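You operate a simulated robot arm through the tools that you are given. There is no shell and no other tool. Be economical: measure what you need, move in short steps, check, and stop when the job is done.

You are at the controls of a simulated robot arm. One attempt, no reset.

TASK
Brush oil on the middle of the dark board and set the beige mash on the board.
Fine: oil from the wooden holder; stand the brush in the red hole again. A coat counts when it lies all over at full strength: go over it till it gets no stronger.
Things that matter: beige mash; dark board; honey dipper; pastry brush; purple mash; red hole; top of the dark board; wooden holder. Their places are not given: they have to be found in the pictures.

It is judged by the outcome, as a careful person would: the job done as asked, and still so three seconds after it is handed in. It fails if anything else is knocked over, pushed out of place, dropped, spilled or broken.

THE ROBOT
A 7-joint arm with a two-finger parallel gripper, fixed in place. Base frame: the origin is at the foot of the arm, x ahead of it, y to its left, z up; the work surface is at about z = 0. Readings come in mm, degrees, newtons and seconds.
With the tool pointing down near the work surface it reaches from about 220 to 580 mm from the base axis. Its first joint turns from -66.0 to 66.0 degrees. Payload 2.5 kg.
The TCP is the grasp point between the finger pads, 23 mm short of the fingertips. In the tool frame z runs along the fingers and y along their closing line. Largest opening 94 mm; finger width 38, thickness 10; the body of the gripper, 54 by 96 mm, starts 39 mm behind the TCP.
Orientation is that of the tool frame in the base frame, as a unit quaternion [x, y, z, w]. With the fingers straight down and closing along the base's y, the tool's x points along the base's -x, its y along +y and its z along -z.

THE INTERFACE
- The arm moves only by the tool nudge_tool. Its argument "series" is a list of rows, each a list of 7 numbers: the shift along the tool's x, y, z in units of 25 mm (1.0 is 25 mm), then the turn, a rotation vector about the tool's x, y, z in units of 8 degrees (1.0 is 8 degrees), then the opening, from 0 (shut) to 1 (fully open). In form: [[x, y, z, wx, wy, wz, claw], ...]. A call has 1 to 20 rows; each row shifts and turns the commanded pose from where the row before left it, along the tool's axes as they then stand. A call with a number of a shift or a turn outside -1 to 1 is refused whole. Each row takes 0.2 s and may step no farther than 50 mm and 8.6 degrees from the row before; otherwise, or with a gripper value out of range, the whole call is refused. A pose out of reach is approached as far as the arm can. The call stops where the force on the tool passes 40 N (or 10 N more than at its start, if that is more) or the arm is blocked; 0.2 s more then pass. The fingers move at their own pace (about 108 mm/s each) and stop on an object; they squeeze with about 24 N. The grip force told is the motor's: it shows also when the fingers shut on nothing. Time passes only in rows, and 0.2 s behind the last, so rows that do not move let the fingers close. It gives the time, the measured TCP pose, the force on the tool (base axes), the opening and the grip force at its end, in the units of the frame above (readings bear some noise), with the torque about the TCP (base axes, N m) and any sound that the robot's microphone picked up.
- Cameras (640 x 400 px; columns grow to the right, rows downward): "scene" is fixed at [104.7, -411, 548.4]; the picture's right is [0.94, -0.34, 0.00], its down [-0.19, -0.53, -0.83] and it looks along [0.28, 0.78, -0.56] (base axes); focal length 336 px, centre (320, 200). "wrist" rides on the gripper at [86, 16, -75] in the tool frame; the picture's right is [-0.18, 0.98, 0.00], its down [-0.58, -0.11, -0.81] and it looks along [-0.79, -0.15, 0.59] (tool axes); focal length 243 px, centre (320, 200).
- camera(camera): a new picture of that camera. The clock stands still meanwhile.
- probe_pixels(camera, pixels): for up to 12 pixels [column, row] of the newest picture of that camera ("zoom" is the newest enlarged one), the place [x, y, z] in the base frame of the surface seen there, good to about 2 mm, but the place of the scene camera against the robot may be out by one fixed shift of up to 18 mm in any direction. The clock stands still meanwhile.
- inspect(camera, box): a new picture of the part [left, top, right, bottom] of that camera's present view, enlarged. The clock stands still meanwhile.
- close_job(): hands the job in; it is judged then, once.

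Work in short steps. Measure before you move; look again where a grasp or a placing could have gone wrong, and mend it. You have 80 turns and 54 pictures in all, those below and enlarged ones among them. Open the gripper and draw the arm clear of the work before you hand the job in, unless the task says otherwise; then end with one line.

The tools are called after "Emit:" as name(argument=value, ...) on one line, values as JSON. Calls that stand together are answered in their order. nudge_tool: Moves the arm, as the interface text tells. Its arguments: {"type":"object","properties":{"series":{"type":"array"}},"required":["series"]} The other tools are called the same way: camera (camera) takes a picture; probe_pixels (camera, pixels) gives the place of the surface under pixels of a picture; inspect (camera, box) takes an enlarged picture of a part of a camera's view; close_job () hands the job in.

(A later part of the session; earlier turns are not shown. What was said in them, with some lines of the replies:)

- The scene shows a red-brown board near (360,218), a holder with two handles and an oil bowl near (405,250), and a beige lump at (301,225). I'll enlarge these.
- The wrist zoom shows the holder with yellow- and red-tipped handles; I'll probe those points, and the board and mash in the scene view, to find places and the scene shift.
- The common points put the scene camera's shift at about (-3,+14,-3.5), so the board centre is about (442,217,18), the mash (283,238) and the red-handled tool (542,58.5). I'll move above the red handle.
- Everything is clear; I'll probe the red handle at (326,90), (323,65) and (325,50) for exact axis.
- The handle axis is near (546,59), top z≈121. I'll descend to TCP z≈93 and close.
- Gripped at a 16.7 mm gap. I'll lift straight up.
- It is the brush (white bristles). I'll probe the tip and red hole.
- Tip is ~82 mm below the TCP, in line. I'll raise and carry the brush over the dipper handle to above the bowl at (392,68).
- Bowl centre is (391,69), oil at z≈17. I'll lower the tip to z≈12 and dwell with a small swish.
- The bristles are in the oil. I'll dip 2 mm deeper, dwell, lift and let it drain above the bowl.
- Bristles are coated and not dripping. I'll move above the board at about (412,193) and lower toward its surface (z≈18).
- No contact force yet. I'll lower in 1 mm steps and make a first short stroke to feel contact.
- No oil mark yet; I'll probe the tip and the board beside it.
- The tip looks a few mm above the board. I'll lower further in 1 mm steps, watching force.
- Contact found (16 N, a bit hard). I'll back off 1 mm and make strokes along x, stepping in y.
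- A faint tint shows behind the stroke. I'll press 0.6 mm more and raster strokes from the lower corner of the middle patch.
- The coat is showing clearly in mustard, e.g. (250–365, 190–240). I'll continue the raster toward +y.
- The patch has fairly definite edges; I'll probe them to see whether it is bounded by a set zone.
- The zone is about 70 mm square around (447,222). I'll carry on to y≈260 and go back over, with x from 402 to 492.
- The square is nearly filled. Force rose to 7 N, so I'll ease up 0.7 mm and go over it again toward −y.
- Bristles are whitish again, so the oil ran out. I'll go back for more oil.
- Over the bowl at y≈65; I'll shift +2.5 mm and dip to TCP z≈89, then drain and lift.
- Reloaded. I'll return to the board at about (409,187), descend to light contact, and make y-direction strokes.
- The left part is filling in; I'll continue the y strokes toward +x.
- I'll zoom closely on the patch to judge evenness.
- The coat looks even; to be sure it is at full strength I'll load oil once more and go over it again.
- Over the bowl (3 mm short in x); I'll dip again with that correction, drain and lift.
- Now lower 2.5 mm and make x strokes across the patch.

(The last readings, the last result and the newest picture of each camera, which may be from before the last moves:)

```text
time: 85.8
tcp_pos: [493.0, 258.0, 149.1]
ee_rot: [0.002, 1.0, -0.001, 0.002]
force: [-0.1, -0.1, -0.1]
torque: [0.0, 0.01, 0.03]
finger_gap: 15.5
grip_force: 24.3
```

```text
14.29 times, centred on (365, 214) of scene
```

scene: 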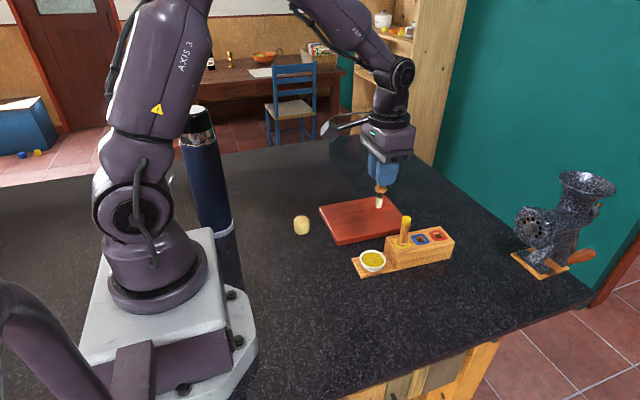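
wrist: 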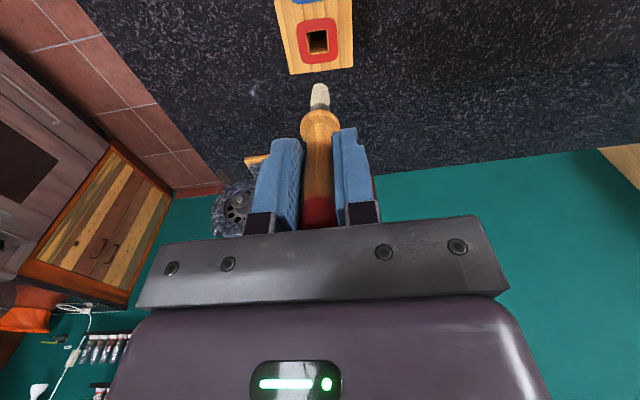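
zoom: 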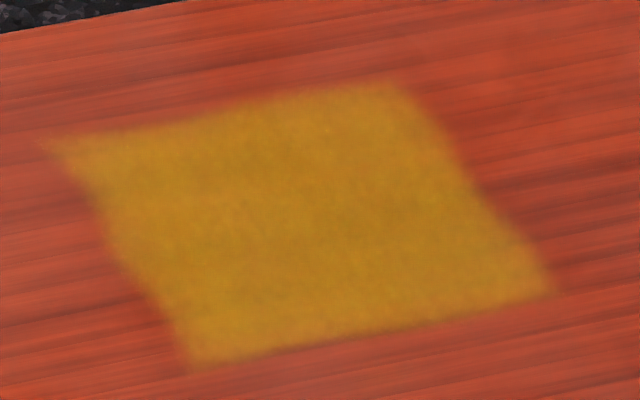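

The patch looks saturated and unchanged; I'll check with the wrist camera from nearer by drawing back in −x.

Emit:
nudge_tool(series=[[0.9, -0.2, -0.4, 0, 0, 0, 0], [0.9, -0.2, -0.4, 0, 0, 0, 0], [0.9, -0.2, -0.4, 0, 0, 0, 0], [0.9, -0.2, -0.4, 0, 0, 0, 0], [0.9, -0.2, -0.4, 0, 0, 0, 0], [0.9, -0.2, -0.4, 0, 0, 0, 0], [0, 0, 0, 0, 0, 0, 0]])

Emit:
camera(camera="wrist")

```text
time: 87.4
tcp_pos: [354.5, 227.5, 207.3]
ee_rot: [0.001, 1.0, 0.0, 0.0]
force: [-0.2, 0.2, -1.3]
torque: [-0.04, -0.02, 0.05]
finger_gap: 15.6
grip_force: 24.2
```

```text
25 pictures are left
```

wrist: 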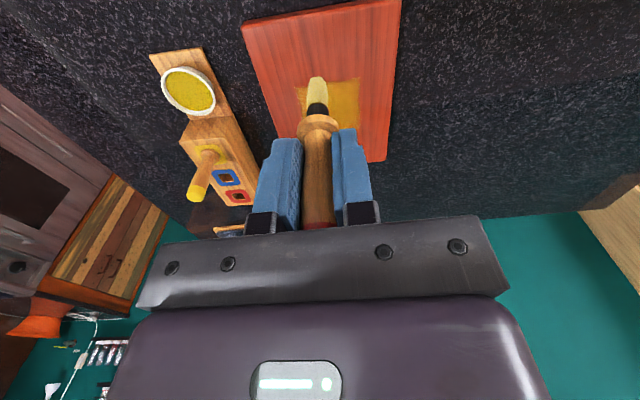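

Emit:
inspect(camera="wrist", box=[280, 65, 376, 135])

```text
5.71 times, centred on (328, 100) of wrist
```

zoom: 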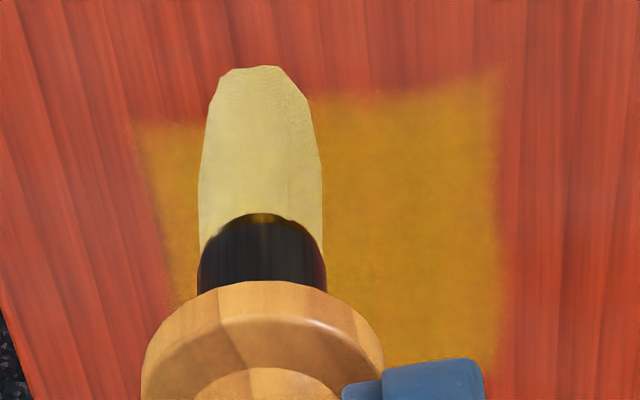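

The coat is even and bristles still hold oil. Now I'll carry the brush diagonally to above the red hole.

Emit:
nudge_tool(series=[[-0.853, -0.742, 0, 0, 0, 0, 0], [-0.853, -0.742, 0, 0, 0, 0, 0], [-0.853, -0.742, 0, 0, 0, 0, 0], [-0.853, -0.742, 0, 0, 0, 0, 0], [-0.853, -0.742, 0, 0, 0, 0, 0], [-0.853, -0.742, 0, 0, 0, 0, 0], [-0.853, -0.742, 0, 0, 0, 0, 0], [-0.853, -0.742, 0, 0, 0, 0, 0], [-0.853, -0.742, 0, 0, 0, 0, 0], [0, 0, 0, 0, 0, 0, 0]])

Emit:
nudge_tool(series=[[0, 0, 0.9, 0, 0, 0, 0], [0, 0, 0.9, 0, 0, 0, 0], [0, 0, 0.2, 0, 0, 0, 0], [0, 0, 0, 0, 0, 0, 0]])

Emit:
inspect(camera="wrist", box=[264, 30, 376, 100])

Emit:
inspect(camera="scene", box=[390, 180, 470, 270])

```text
time: 89.6
tcp_pos: [546.9, 60.1, 209.9]
ee_rot: [0.001, 1.0, 0.0, 0.001]
force: [-0.7, 0.1, -0.6]
torque: [-0.01, 0.01, 0.0]
finger_gap: 15.4
grip_force: 23.7
```

```text
time: 90.6
tcp_pos: [547.3, 60.0, 159.3]
ee_rot: [0.002, 1.0, -0.001, 0.001]
force: [1.2, 0.5, 0.0]
torque: [0.01, 0.01, 0.01]
finger_gap: 15.5
grip_force: 24.5
```

```text
5.71 times, centred on (320, 65) of wrist
```

zoom: 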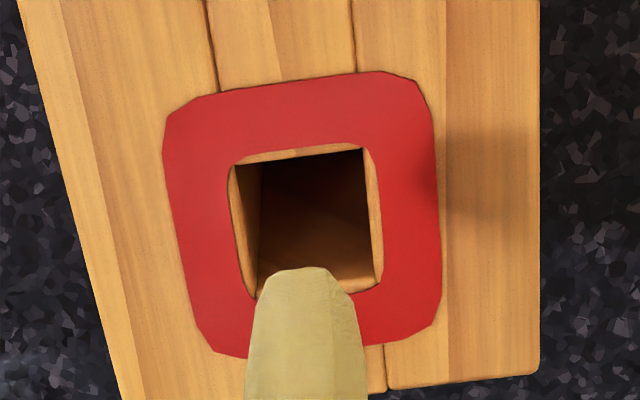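

```text
4.44 times, centred on (430, 225) of scene
```

zoom: 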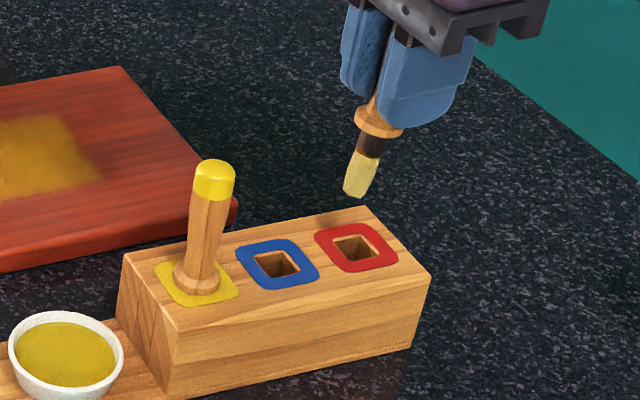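

I'll probe the brush tip/ferrule and hole in the scene zoom, then the same in a fresh wrist view.

Emit:
probe_pixels(camera="zoom", pixels=[[353, 193], [362, 170], [368, 145], [318, 240], [396, 255], [350, 225], [365, 270], [334, 242], [378, 250], [380, 115]])

Emit:
inspect(camera="wrist", box=[264, 30, 376, 130])

```text
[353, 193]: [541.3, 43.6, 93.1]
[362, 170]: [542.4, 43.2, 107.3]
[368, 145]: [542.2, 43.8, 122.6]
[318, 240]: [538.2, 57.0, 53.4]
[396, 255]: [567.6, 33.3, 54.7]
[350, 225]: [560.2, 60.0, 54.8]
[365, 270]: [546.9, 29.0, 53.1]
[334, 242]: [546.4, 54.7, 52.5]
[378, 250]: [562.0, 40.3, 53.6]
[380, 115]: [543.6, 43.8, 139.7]
```

```text
4.00 times, centred on (320, 80) of wrist
```

zoom: 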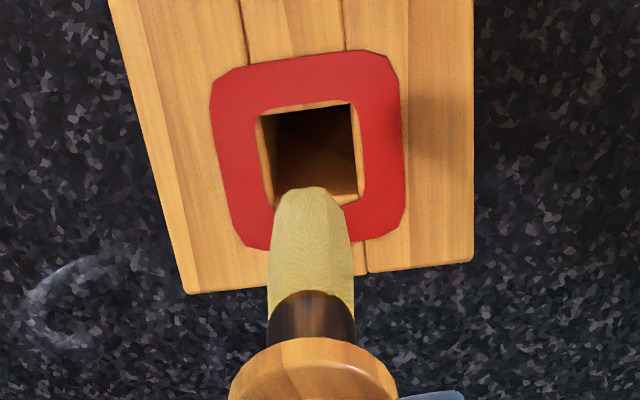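

Emit:
probe_pixels(camera="zoom", pixels=[[212, 100], [398, 90], [300, 58], [325, 245], [245, 240], [404, 210], [312, 195], [312, 230], [312, 270], [312, 320], [265, 116], [352, 104]])

```text
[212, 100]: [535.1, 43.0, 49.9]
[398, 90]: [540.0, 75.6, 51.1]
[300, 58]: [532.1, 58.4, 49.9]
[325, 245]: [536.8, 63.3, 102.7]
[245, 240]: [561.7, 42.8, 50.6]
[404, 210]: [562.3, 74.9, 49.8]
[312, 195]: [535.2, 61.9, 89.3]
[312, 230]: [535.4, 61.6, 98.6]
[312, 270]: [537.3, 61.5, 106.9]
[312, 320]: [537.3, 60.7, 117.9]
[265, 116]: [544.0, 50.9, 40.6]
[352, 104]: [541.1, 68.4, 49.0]
```

The brush tilted ~4° in the grip (tip toward −x, about (540,61.5) versus hole centre (548,59)). I'll turn the tool −4° about y to upright it and shift slightly, then recheck.

Emit:
nudge_tool(series=[[0, -0.1, 0, 0, -0.5, 0, 0], [-0.1, 0, 0, 0, 0, 0, 0], [0, 0, 0, 0, 0, 0, 0]])

Emit:
inspect(camera="scene", box=[390, 180, 470, 270])

Emit:
probe_pixels(camera="zoom", pixels=[[353, 193], [360, 185], [362, 170], [368, 145], [380, 115], [372, 160], [350, 185], [376, 150]])

Emit:
inspect(camera="wrist", box=[264, 30, 376, 130])

```text
time: 91.4
tcp_pos: [549.8, 57.1, 159.6]
ee_rot: [0.001, 0.999, 0.0, 0.035]
force: [-1.0, -0.8, -0.6]
torque: [-0.03, 0.01, 0.01]
finger_gap: 15.6
grip_force: 23.7
```

```text
4.44 times, centred on (430, 225) of scene
```

zoom: 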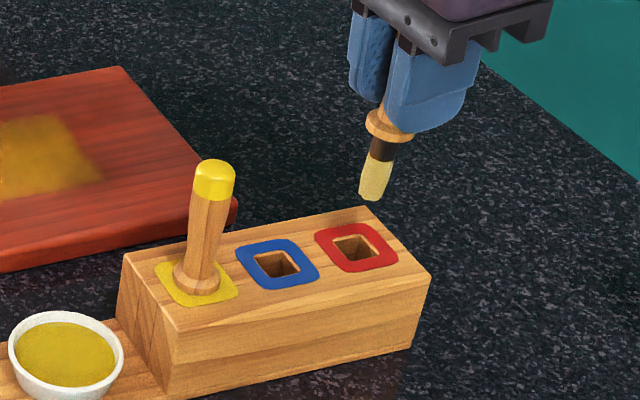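

```text
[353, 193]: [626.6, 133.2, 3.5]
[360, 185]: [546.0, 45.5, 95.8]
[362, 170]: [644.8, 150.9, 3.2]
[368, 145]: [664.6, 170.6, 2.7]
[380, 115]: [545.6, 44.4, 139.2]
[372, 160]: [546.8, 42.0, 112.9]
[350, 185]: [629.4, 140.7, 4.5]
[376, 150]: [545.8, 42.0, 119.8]
```

```text
4.00 times, centred on (320, 80) of wrist
```

zoom: 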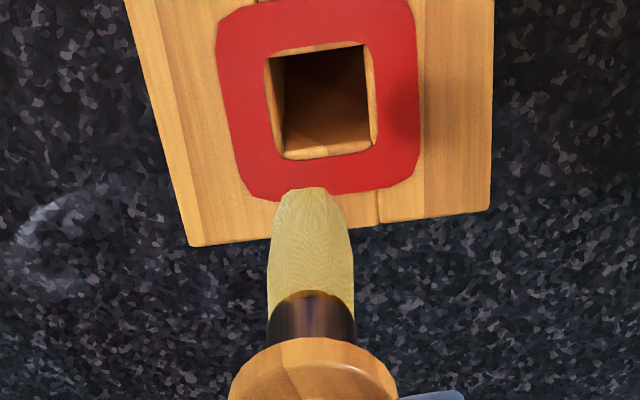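

Emit:
probe_pixels(camera="zoom", pixels=[[310, 195], [310, 230], [310, 270], [310, 320], [222, 60], [416, 50], [320, 3], [325, 188], [265, 190], [325, 150], [272, 100], [372, 90]])

```text
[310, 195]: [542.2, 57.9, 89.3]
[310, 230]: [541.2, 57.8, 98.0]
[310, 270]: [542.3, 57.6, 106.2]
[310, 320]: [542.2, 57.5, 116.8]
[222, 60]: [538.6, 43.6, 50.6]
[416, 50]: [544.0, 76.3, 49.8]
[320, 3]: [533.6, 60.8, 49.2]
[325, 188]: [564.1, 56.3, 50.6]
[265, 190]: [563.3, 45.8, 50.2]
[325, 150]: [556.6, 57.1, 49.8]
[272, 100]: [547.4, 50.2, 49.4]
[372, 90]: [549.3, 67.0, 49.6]
```

Brush axis now ≈(548.2,57.6), hole centre ≈(548.6,58.6). I'll shift +1 mm in y and descend vertically (tool is tilted 4°, so x compensated).

Emit:
nudge_tool(series=[[0, 0.04, 0, 0, 0, 0, 0], [0.042, 0, 0.6, 0, 0, 0, 0], [0.042, 0, 0.6, 0, 0, 0, 0], [0.021, 0, 0.3, 0, 0, 0, 0], [0.021, 0, 0.3, 0, 0, 0, 0], [0.021, 0, 0.3, 0, 0, 0, 0], [0.021, 0, 0.3, 0, 0, 0, 0], [0, 0, 0, 0, 0, 0, 0]])

Emit:
inspect(camera="scene", box=[390, 180, 470, 270])

```text
time: 93.2
tcp_pos: [549.7, 59.1, 99.5]
ee_rot: [0.001, 0.999, -0.001, 0.035]
force: [0.4, -0.1, 0.1]
torque: [0.02, 0.0, 0.02]
finger_gap: 15.4
grip_force: 23.9
```

```text
4.44 times, centred on (430, 225) of scene
```

zoom: 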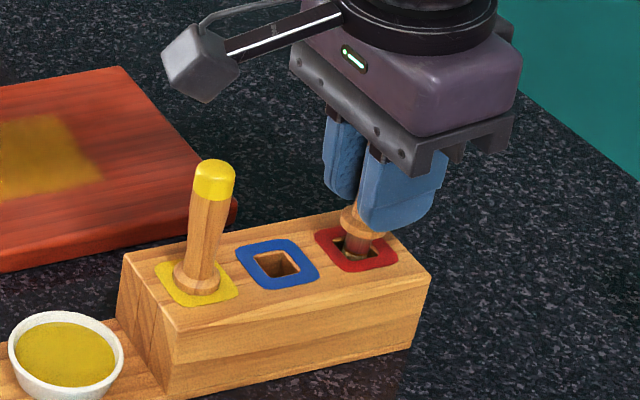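

The brush is in the hole without contact, collar ~10 mm above. I'll lower further in small steps.

Emit:
nudge_tool(series=[[0.007, 0, 0.1, 0, 0, 0, 0], [0.007, 0, 0.1, 0, 0, 0, 0], [0.007, 0, 0.1, 0, 0, 0, 0], [0, 0, 0, 0, 0, 0, 0]])

Emit:
inspect(camera="scene", box=[420, 200, 460, 250])

```text
time: 94.2
tcp_pos: [549.1, 59.0, 91.0]
ee_rot: [0.001, 0.999, -0.001, 0.036]
force: [-0.8, 0.3, -1.1]
torque: [-0.01, -0.03, 0.02]
finger_gap: 15.4
grip_force: 23.7
```

```text
8.00 times, centred on (440, 225) of scene
```

zoom: 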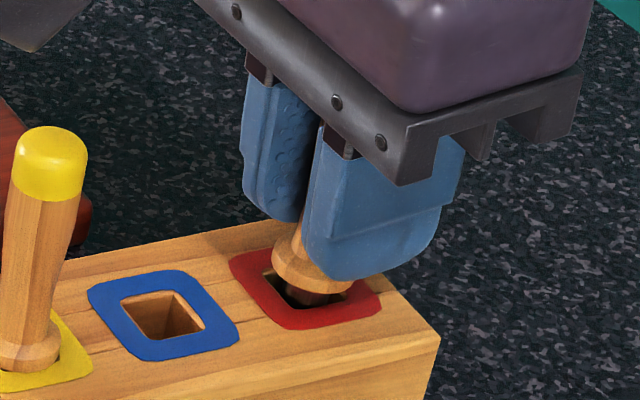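

Collar is still ~5 mm above the red square; continuing in 1 mm steps.

Emit:
nudge_tool(series=[[0.003, 0, 0.05, 0, 0, 0, 0], [0.003, 0, 0.05, 0, 0, 0, 0], [0.003, 0, 0.05, 0, 0, 0, 0], [0, 0, 0, 0, 0, 0, 0]])

Emit:
nudge_tool(series=[[0.003, 0, 0.04, 0, 0, 0, 0], [0, 0, 0, 0, 0, 0, 0]])

Emit:
inspect(camera="scene", box=[420, 200, 460, 250])

```text
time: 95.2
tcp_pos: [549.7, 58.7, 87.6]
ee_rot: [0.0, 0.999, 0.0, 0.036]
force: [0.0, -0.1, -0.5]
torque: [0.0, -0.05, -0.01]
finger_gap: 15.7
grip_force: 24.0
```

```text
time: 95.8
tcp_pos: [549.5, 59.4, 87.4]
ee_rot: [0.0, 0.999, 0.0, 0.036]
force: [-0.2, 1.0, 0.0]
torque: [0.0, -0.04, 0.04]
finger_gap: 15.6
grip_force: 24.5
```

```text
8.00 times, centred on (440, 225) of scene
```

zoom: 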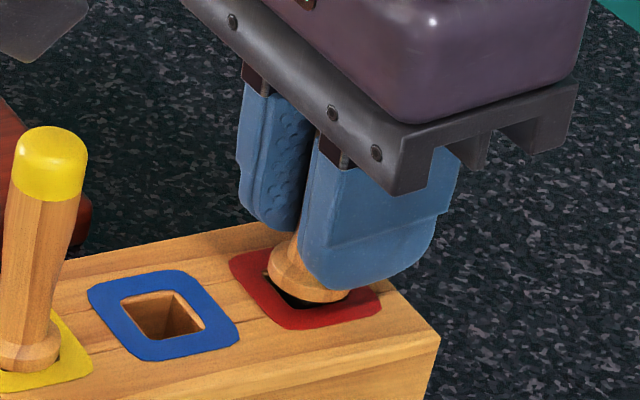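

Just ~1 mm left; I'll go down a little more until force shows.

Emit:
nudge_tool(series=[[0.003, 0, 0.04, 0, 0, 0, 0], [0, 0, 0, 0, 0, 0, 0]])

Emit:
nudge_tool(series=[[0.003, 0, 0.03, 0, 0, 0, 0], [0, 0, 0, 0, 0, 0, 0]])

```text
time: 96.4
tcp_pos: [549.2, 58.6, 86.3]
ee_rot: [0.0, 0.999, 0.0, 0.036]
force: [-0.6, -0.8, -0.4]
torque: [-0.02, -0.01, 0.03]
finger_gap: 15.7
grip_force: 23.9
```

```text
time: 97.0
tcp_pos: [549.3, 58.5, 85.1]
ee_rot: [0.001, 0.999, 0.0, 0.035]
force: [-0.2, -0.2, 0.1]
torque: [0.01, -0.05, -0.02]
finger_gap: 15.6
grip_force: 23.7
```

Emit:
nudge_tool(series=[[0.003, 0, 0.04, 0, 0, 0, 0], [0, 0, 0, 0, 0, 0, 0]])

Emit:
inspect(camera="scene", box=[420, 200, 460, 250])

```text
time: 97.6
tcp_pos: [549.2, 58.3, 83.3]
ee_rot: [0.001, 0.999, 0.0, 0.036]
force: [-0.5, -0.6, 0.9]
torque: [0.01, 0.0, -0.01]
finger_gap: 15.7
grip_force: 23.9
```

```text
8.00 times, centred on (440, 225) of scene
```

zoom: 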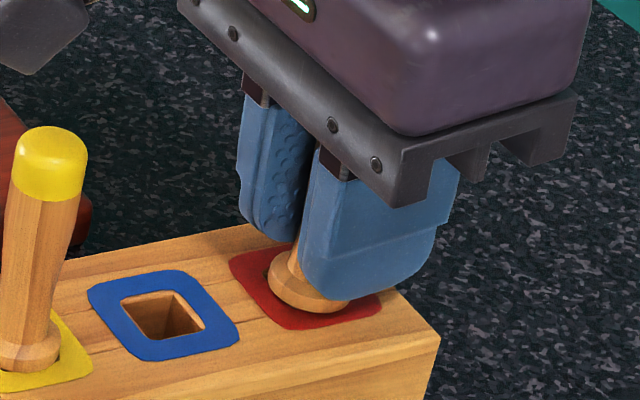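

The collar is seated on the red square. I'll open and rise vertically.

Emit:
nudge_tool(series=[[0, 0, 0, 0, 0, 0, 0.4], [0, 0, 0, 0, 0, 0, 0.7], [0, 0, 0, 0, 0, 0, 0.7], [-0.056, 0, -0.8, 0, 0, 0, 0.7], [-0.056, 0, -0.8, 0, 0, 0, 0.7], [-0.056, 0, -0.8, 0, 0, 0, 0.7], [-0.056, 0, -0.8, 0, 0, 0, 0.7], [-0.056, 0, -0.8, 0, 0, 0, 0.7], [0, 0, 0, 0, 0.5, 0, 0.7], [0, 0, 0, 0, 0, 0, 0.7]])

Emit:
camera(camera="scene")

```text
time: 99.8
tcp_pos: [549.5, 58.3, 184.4]
ee_rot: [0.001, 1.0, 0.0, 0.0]
force: [-0.3, -0.6, 0.4]
torque: [0.03, -0.01, 0.0]
finger_gap: 66.0
grip_force: 0.0
```

```text
14 pictures are left
```

scene: 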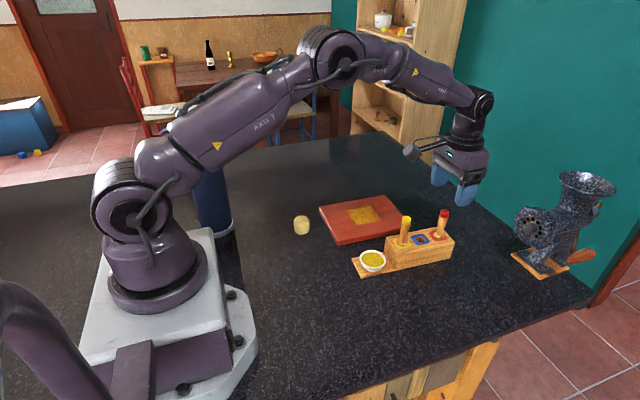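

The brush stands in the red hole. Now I'll measure the beige mash and flask closely.

Emit:
inspect(camera="scene", box=[200, 190, 330, 250])

Emit:
probe_pixels(camera="zoom", pixels=[[464, 143], [497, 136], [532, 143], [497, 125], [497, 155], [497, 180], [497, 212], [468, 185], [528, 185], [120, 210], [145, 190], [60, 100]])

```text
4.92 times, centred on (265, 220) of scene
```

zoom: 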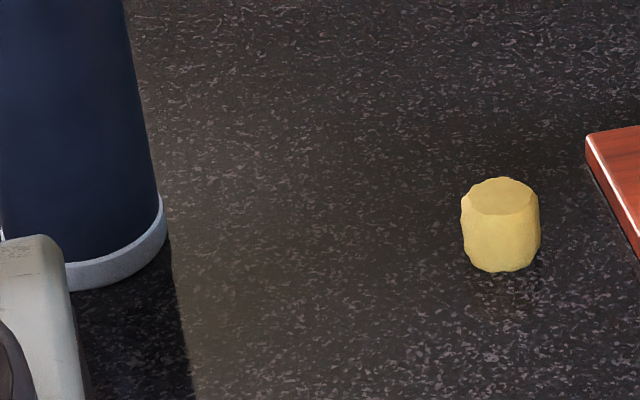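

```text
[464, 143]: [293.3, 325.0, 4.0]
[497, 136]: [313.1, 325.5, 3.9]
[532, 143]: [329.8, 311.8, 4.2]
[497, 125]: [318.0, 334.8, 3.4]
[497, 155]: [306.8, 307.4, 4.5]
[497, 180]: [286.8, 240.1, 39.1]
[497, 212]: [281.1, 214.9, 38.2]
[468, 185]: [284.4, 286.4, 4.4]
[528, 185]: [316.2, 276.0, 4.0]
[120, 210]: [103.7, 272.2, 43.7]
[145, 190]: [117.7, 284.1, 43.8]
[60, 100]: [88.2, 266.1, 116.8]
```

The mash is centred at about (281,241), top z≈35, ~28 mm wide. I'll fly there at height, opening fully.

Emit:
nudge_tool(series=[[0.895, 0.611, 0, 0, 0, 0, 1], [0.895, 0.611, 0, 0, 0, 0, 1], [0.895, 0.611, 0, 0, 0, 0, 1], [0.895, 0.611, 0, 0, 0, 0, 1], [0.895, 0.611, 0, 0, 0, 0, 1], [0.895, 0.611, 0, 0, 0, 0, 1], [0.895, 0.611, 0, 0, 0, 0, 1], [0.895, 0.611, 0, 0, 0, 0, 1], [0.895, 0.611, 0, 0, 0, 0, 1], [0.895, 0.611, 0, 0, 0, 0, 1], [0.895, 0.611, 0, 0, 0, 0, 1], [0.895, 0.611, 0, 0, 0, 0, 1], [0, 0, 0, 0, 0, 0, 1]])

Emit:
camera(camera="wrist")

Emit:
camera(camera="scene")

```text
time: 102.6
tcp_pos: [282.3, 242.1, 185.8]
ee_rot: [0.0, 1.0, 0.0, 0.0]
force: [-0.2, 0.1, -0.5]
torque: [-0.03, 0.03, 0.0]
finger_gap: 94.1
grip_force: 0.1
```

```text
12 pictures are left
```

wrist: 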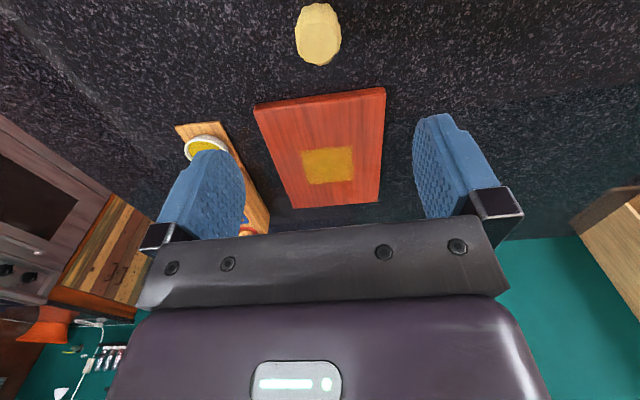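

```text
11 pictures are left
```

scene: 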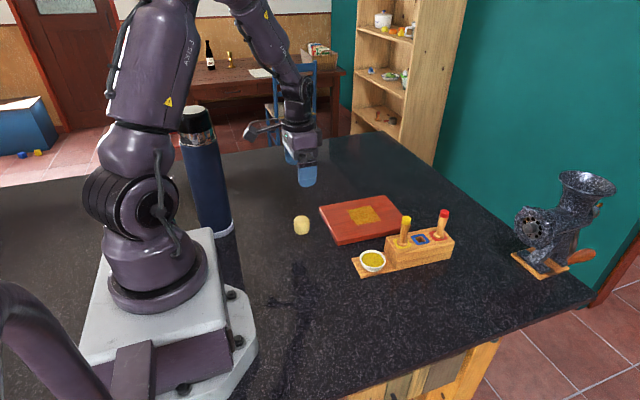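

Emit:
probe_pixels(camera="wrist", pixels=[[317, 45], [317, 20], [318, 38], [300, 25], [334, 25], [317, 55], [317, 5], [327, 165]])

```text
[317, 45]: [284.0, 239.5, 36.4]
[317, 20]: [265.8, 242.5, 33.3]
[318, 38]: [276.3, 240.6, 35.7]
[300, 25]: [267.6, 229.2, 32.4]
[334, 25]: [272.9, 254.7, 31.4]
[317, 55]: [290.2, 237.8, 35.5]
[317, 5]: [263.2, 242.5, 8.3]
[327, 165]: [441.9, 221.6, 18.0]
```

Mash centre ≈(279,241), top 36. I'll descend to TCP z≈27 and close gently to a limited gap.

Emit:
nudge_tool(series=[[0.13, -0.03, 0.9, 0, 0, 0, 1], [0, 0, 0.9, 0, 0, 0, 1], [0, 0, 0.9, 0, 0, 0, 1], [0, 0, 0.9, 0, 0, 0, 1], [0, 0, 0.9, 0, 0, 0, 1], [0, 0, 0.9, 0, 0, 0, 1], [0, 0, 0.6, 0, 0, 0, 1], [0, 0, 0.33, 0, 0, 0, 1], [0, 0, 0, 0, 0, 0, 1]])

Emit:
nudge_tool(series=[[0, 0, 0, 0, 0, 0, 0.45], [0, 0, 0, 0, 0, 0, 0.35], [0, 0, 0, 0, 0, 0, 0.28], [0, 0, 0, 0, 0, 0, 0.28], [0, 0, 0, 0, 0, 0, 0.28]])

Emit:
inspect(camera="scene", box=[260, 180, 340, 250])

```text
time: 104.6
tcp_pos: [279.0, 242.0, 24.0]
ee_rot: [0.001, 1.0, 0.0, 0.001]
force: [0.1, 0.3, -0.1]
torque: [0.01, 0.0, -0.02]
finger_gap: 94.1
grip_force: 0.1
```

```text
time: 105.8
tcp_pos: [279.2, 241.9, 24.6]
ee_rot: [0.0, 1.0, 0.001, 0.001]
force: [-0.4, 0.5, -0.9]
torque: [0.04, 0.01, -0.01]
finger_gap: 41.6
grip_force: 14.0
```

```text
5.71 times, centred on (300, 215) of scene
```

zoom: 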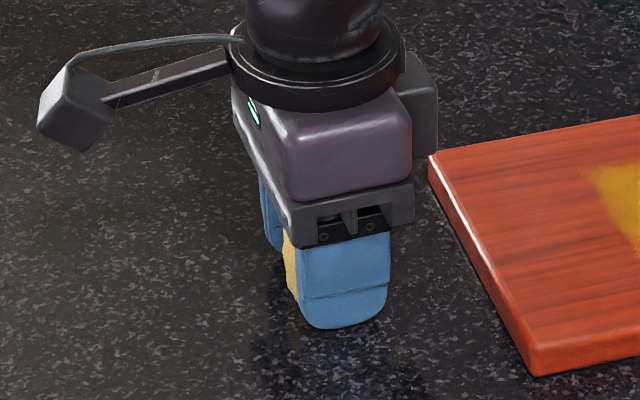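

The mash is ~41 mm wide, held at 14 N. I'll lift and check it comes along.

Emit:
nudge_tool(series=[[0, 0, -0.3, 0, 0, 0, 0.28], [0, 0, -0.8, 0, 0, 0, 0.28], [0, 0, -0.9, 0, 0, 0, 0.28], [0, 0, -0.9, 0, 0, 0, 0.28], [0, 0, 0, 0, 0, 0, 0.28]])

Emit:
inspect(camera="scene", box=[260, 150, 340, 250])

```text
time: 107.0
tcp_pos: [278.3, 241.9, 97.9]
ee_rot: [0.001, 1.0, -0.001, 0.0]
force: [-0.8, -0.5, 0.6]
torque: [0.02, 0.02, 0.0]
finger_gap: 26.3
grip_force: 0.0
```

```text
4.00 times, centred on (300, 200) of scene
```

zoom: 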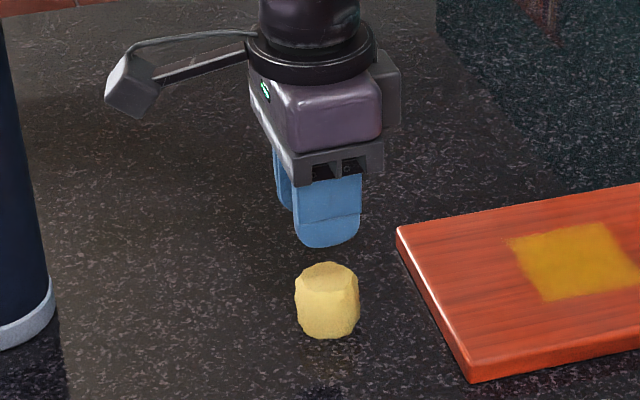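

It slid out and still stands upright. I'll re-measure its centre before regripping fully.

Emit:
probe_pixels(camera="zoom", pixels=[[327, 265], [327, 290], [303, 275], [352, 275], [327, 277], [300, 310], [357, 310], [327, 335]])

Emit:
inspect(camera="wrist", box=[240, 0, 400, 100])

```text
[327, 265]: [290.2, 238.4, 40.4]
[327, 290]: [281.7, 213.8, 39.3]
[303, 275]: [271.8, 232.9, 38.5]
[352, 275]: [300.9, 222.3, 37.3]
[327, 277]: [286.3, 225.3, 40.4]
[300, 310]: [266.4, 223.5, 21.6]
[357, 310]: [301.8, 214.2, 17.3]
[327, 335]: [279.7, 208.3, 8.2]
```

```text
4.00 times, centred on (320, 50) of wrist
```

zoom: 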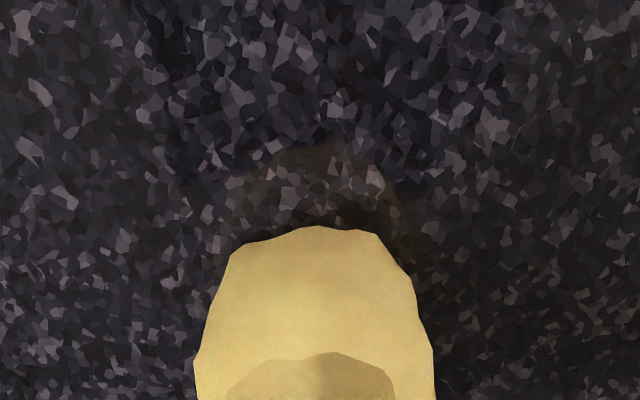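

Mash centre is now (283,240.5). I'll open, go down and grip with full force.

Emit:
nudge_tool(series=[[-0.18, -0.04, 0, 0, 0, 0, 0.9], [0, 0, 0, 0, 0, 0, 0.9], [0, 0, 0.9, 0, 0, 0, 0.9], [0, 0, 0.9, 0, 0, 0, 0.9], [0, 0, 0.9, 0, 0, 0, 0.9], [0, 0, 0.2, 0, 0, 0, 0.9], [0, 0, 0, 0, 0, 0, 0.9], [0, 0, 0, 0, 0, 0, 0.5], [0, 0, 0, 0, 0, 0, 0.4], [0, 0, 0, 0, 0, 0, 0], [0, 0, 0, 0, 0, 0, 0], [0, 0, 0, 0, 0, 0, 0], [0, 0, 0, 0, 0, 0, 0]])

Emit:
nudge_tool(series=[[0, 0, -0.15, 0, 0, 0, 0], [0, 0, -0.25, 0, 0, 0, 0], [0, 0, -0.3, 0, 0, 0, 0], [0, 0, 0, 0, 0, 0, 0]])

Emit:
inspect(camera="scene", box=[260, 150, 340, 250])

```text
time: 109.8
tcp_pos: [282.9, 242.1, 24.2]
ee_rot: [0.001, 1.0, 0.0, 0.001]
force: [0.4, -0.5, -0.1]
torque: [0.01, -0.02, -0.04]
finger_gap: 41.9
grip_force: 13.9
```

```text
time: 110.8
tcp_pos: [282.3, 241.1, 39.8]
ee_rot: [0.001, 1.0, 0.0, 0.001]
force: [0.6, 0.0, -1.3]
torque: [0.03, -0.03, -0.01]
finger_gap: 41.9
grip_force: 14.1
```

```text
4.00 times, centred on (300, 200) of scene
```

zoom: 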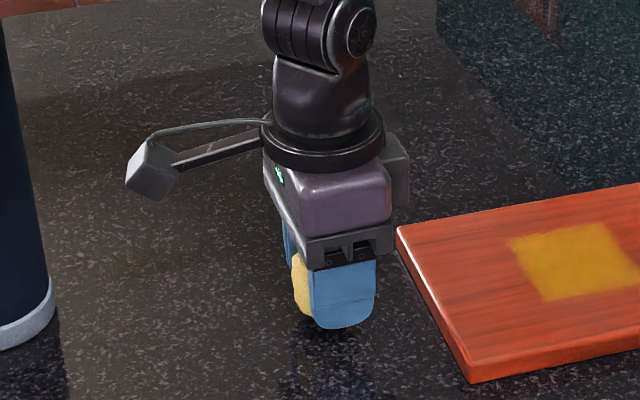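

It's lifted (gap still 41.9). I'll raise slowly and check again before moving.

Emit:
nudge_tool(series=[[0, 0, -0.3, 0, 0, 0, 0], [0, 0, -0.3, 0, 0, 0, 0], [0, 0, -0.3, 0, 0, 0, 0], [0, 0, -0.3, 0, 0, 0, 0], [0, 0, -0.2, 0, 0, 0, 0], [0, 0, 0, 0, 0, 0, 0]])

Emit:
inspect(camera="scene", box=[260, 150, 340, 250])

```text
time: 112.2
tcp_pos: [284.0, 239.9, 78.3]
ee_rot: [0.001, 1.0, -0.001, 0.0]
force: [-0.5, -0.1, -0.4]
torque: [0.01, 0.02, 0.03]
finger_gap: 41.6
grip_force: 13.3
```

```text
4.00 times, centred on (300, 200) of scene
```

zoom: 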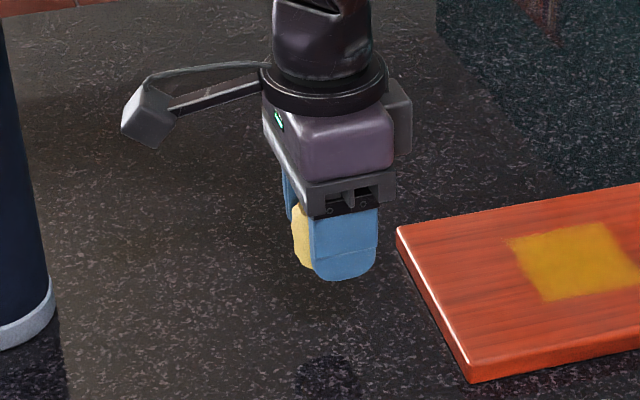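

The mash is held. I'll move it slowly over the board's middle.

Emit:
nudge_tool(series=[[-0.2, -0.02, 0, 0, 0, 0, 0], [-0.4, -0.05, 0, 0, 0, 0, 0], [-0.5, -0.06, 0, 0, 0, 0, 0], [-0.5, -0.06, 0, 0, 0, 0, 0], [-0.5, -0.06, 0, 0, 0, 0, 0], [-0.5, -0.06, 0, 0, 0, 0, 0], [-0.5, -0.06, 0, 0, 0, 0, 0], [-0.5, -0.06, 0, 0, 0, 0, 0], [-0.5, -0.06, 0, 0, 0, 0, 0], [-0.5, -0.06, 0, 0, 0, 0, 0], [-0.5, -0.06, 0, 0, 0, 0, 0], [-0.5, -0.06, 0, 0, 0, 0, 0], [-0.5, -0.06, 0, 0, 0, 0, 0], [-0.4, -0.05, 0, 0, 0, 0, 0], [-0.24, -0.02, 0, 0, 0, 0, 0], [-0.2, 0, 0, 0, 0, 0, 0], [0, 0, 0, 0, 0, 0, 0]])

Emit:
inspect(camera="scene", box=[310, 150, 430, 250])

```text
time: 115.8
tcp_pos: [456.8, 219.5, 76.6]
ee_rot: [0.001, 1.0, -0.001, 0.001]
force: [0.1, 0.4, -0.8]
torque: [-0.01, 0.03, 0.0]
finger_gap: 41.6
grip_force: 13.9
```

```text
4.00 times, centred on (370, 200) of scene
```

zoom: 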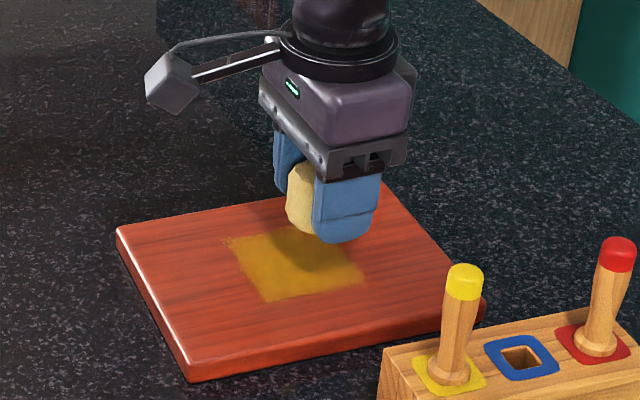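

Held and over the patch, ~10 mm too far in x. I'll come back 10 mm and lower to TCP z≈45 slowly, watching force.

Emit:
nudge_tool(series=[[0.2, 0.02, 0, 0, 0, 0, 0], [0.2, 0.02, 0, 0, 0, 0, 0], [0, 0, 0.3, 0, 0, 0, 0], [0, 0, 0.3, 0, 0, 0, 0], [0, 0, 0.3, 0, 0, 0, 0], [0, 0, 0.15, 0, 0, 0, 0], [0, 0, 0.1, 0, 0, 0, 0], [0, 0, 0.06, 0, 0, 0, 0], [0, 0, 0, 0, 0, 0, 0]])

```text
time: 117.8
tcp_pos: [444.2, 220.5, 46.7]
ee_rot: [0.002, 1.0, 0.0, 0.0]
force: [1.0, 0.5, -1.2]
torque: [0.01, 0.02, 0.01]
finger_gap: 41.8
grip_force: 13.9
```

No contact yet at z=46.7; lowering in 1 mm steps.

Emit:
nudge_tool(series=[[0, 0, 0.05, 0, 0, 0, 0], [0, 0, 0.04, 0, 0, 0, 0], [0, 0, 0, 0, 0, 0, 0]])

Emit:
nudge_tool(series=[[0, 0, 0.04, 0, 0, 0, 0], [0, 0, 0, 0, 0, 0, 0]])

Emit:
inspect(camera="scene", box=[330, 180, 410, 240])

```text
time: 118.6
tcp_pos: [445.2, 221.6, 44.7]
ee_rot: [0.002, 1.0, 0.0, 0.001]
force: [-0.6, 0.1, -0.5]
torque: [0.01, 0.05, 0.01]
finger_gap: 41.7
grip_force: 14.2
```

```text
time: 119.2
tcp_pos: [446.7, 221.6, 43.5]
ee_rot: [0.001, 1.0, 0.0, 0.0]
force: [-0.5, -0.5, -0.3]
torque: [-0.05, -0.02, 0.01]
finger_gap: 41.6
grip_force: 14.1
```

```text
6.67 times, centred on (370, 210) of scene
```

zoom: 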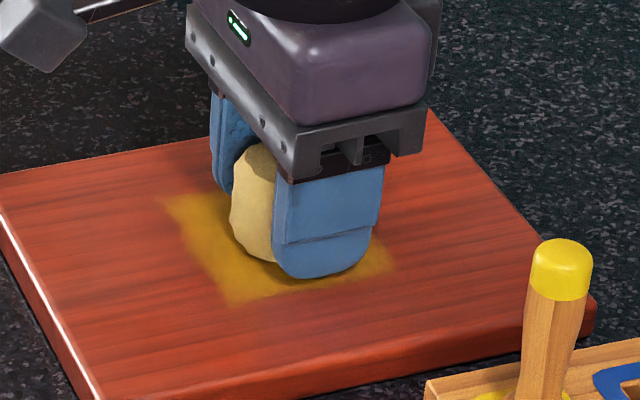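

About 1 mm remains; I'll lower 1 mm, then open slowly and rise.

Emit:
nudge_tool(series=[[0, 0, 0.04, 0, 0, 0, 0], [0, 0, 0, 0, 0, 0, 0], [0, 0, 0, 0, 0, 0, 0.5], [0, 0, 0, 0, 0, 0, 0.6], [0, 0, 0, 0, 0, 0, 0.75], [0, 0, 0, 0, 0, 0, 0.85], [0, 0, 0, 0, 0, 0, 0.85], [0, 0, -0.4, 0, 0, 0, 0.85], [0, 0, -0.8, 0, 0, 0, 0.85], [0, 0, -0.9, 0, 0, 0, 0.85], [0, 0, -0.9, 0, 0, 0, 0.85], [0, 0, -0.9, 0, 0, 0, 0.85], [0, 0, -0.9, 0, 0, 0, 0.85], [0, 0, 0, 0, 0, 0, 0.85]])

Emit:
inspect(camera="scene", box=[310, 150, 460, 290])

```text
time: 122.2
tcp_pos: [446.0, 222.1, 162.6]
ee_rot: [0.002, 1.0, 0.0, 0.0]
force: [0.7, -0.8, 0.6]
torque: [-0.01, 0.0, 0.01]
finger_gap: 80.0
grip_force: 0.0
```

```text
2.86 times, centred on (385, 220) of scene
```

zoom: 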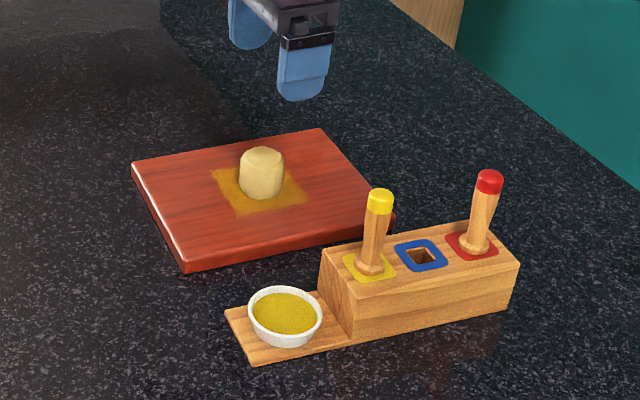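

The mash stands on the oiled middle, the brush is in the red hole, and nothing else has moved. I'll draw the arm further clear.

Emit:
nudge_tool(series=[[0.8, -0.5, -0.8, 0, 0, 0, 1], [0.8, -0.5, -0.8, 0, 0, 0, 1], [0.8, -0.5, -0.8, 0, 0, 0, 1], [0.8, -0.5, -0.8, 0, 0, 0, 1], [0.8, -0.5, -0.8, 0, 0, 0, 1], [0.8, -0.5, -0.8, 0, 0, 0, 1], [0, 0, 0, 0, 0, 0, 1], [0, 0, 0, 0, 0, 0, 1]])

Emit:
camera(camera="scene")

```text
time: 124.0
tcp_pos: [327.6, 147.5, 282.0]
ee_rot: [0.001, 1.0, 0.0, 0.002]
force: [0.4, 0.4, 0.3]
torque: [0.0, 0.0, -0.02]
finger_gap: 93.8
grip_force: 0.0
```

```text
2 pictures are left
```

scene: 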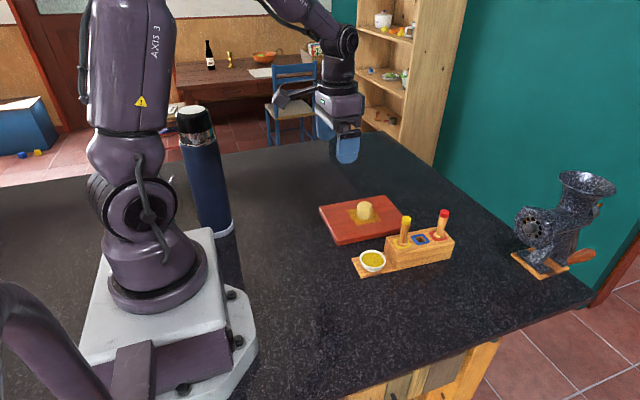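

All is in place and the arm is clear, so I'm handing in the job.

Emit:
close_job()

```text
The job is handed in.
```

I oiled the middle of the dark board with an even coat that stopped getting stronger, stood the brush back in the red hole, and set the beige mash upright on the oiled middle. The mash slipped out of the gripper on the first lift but stayed standing where it was. I never saw the purple mash in any picture.
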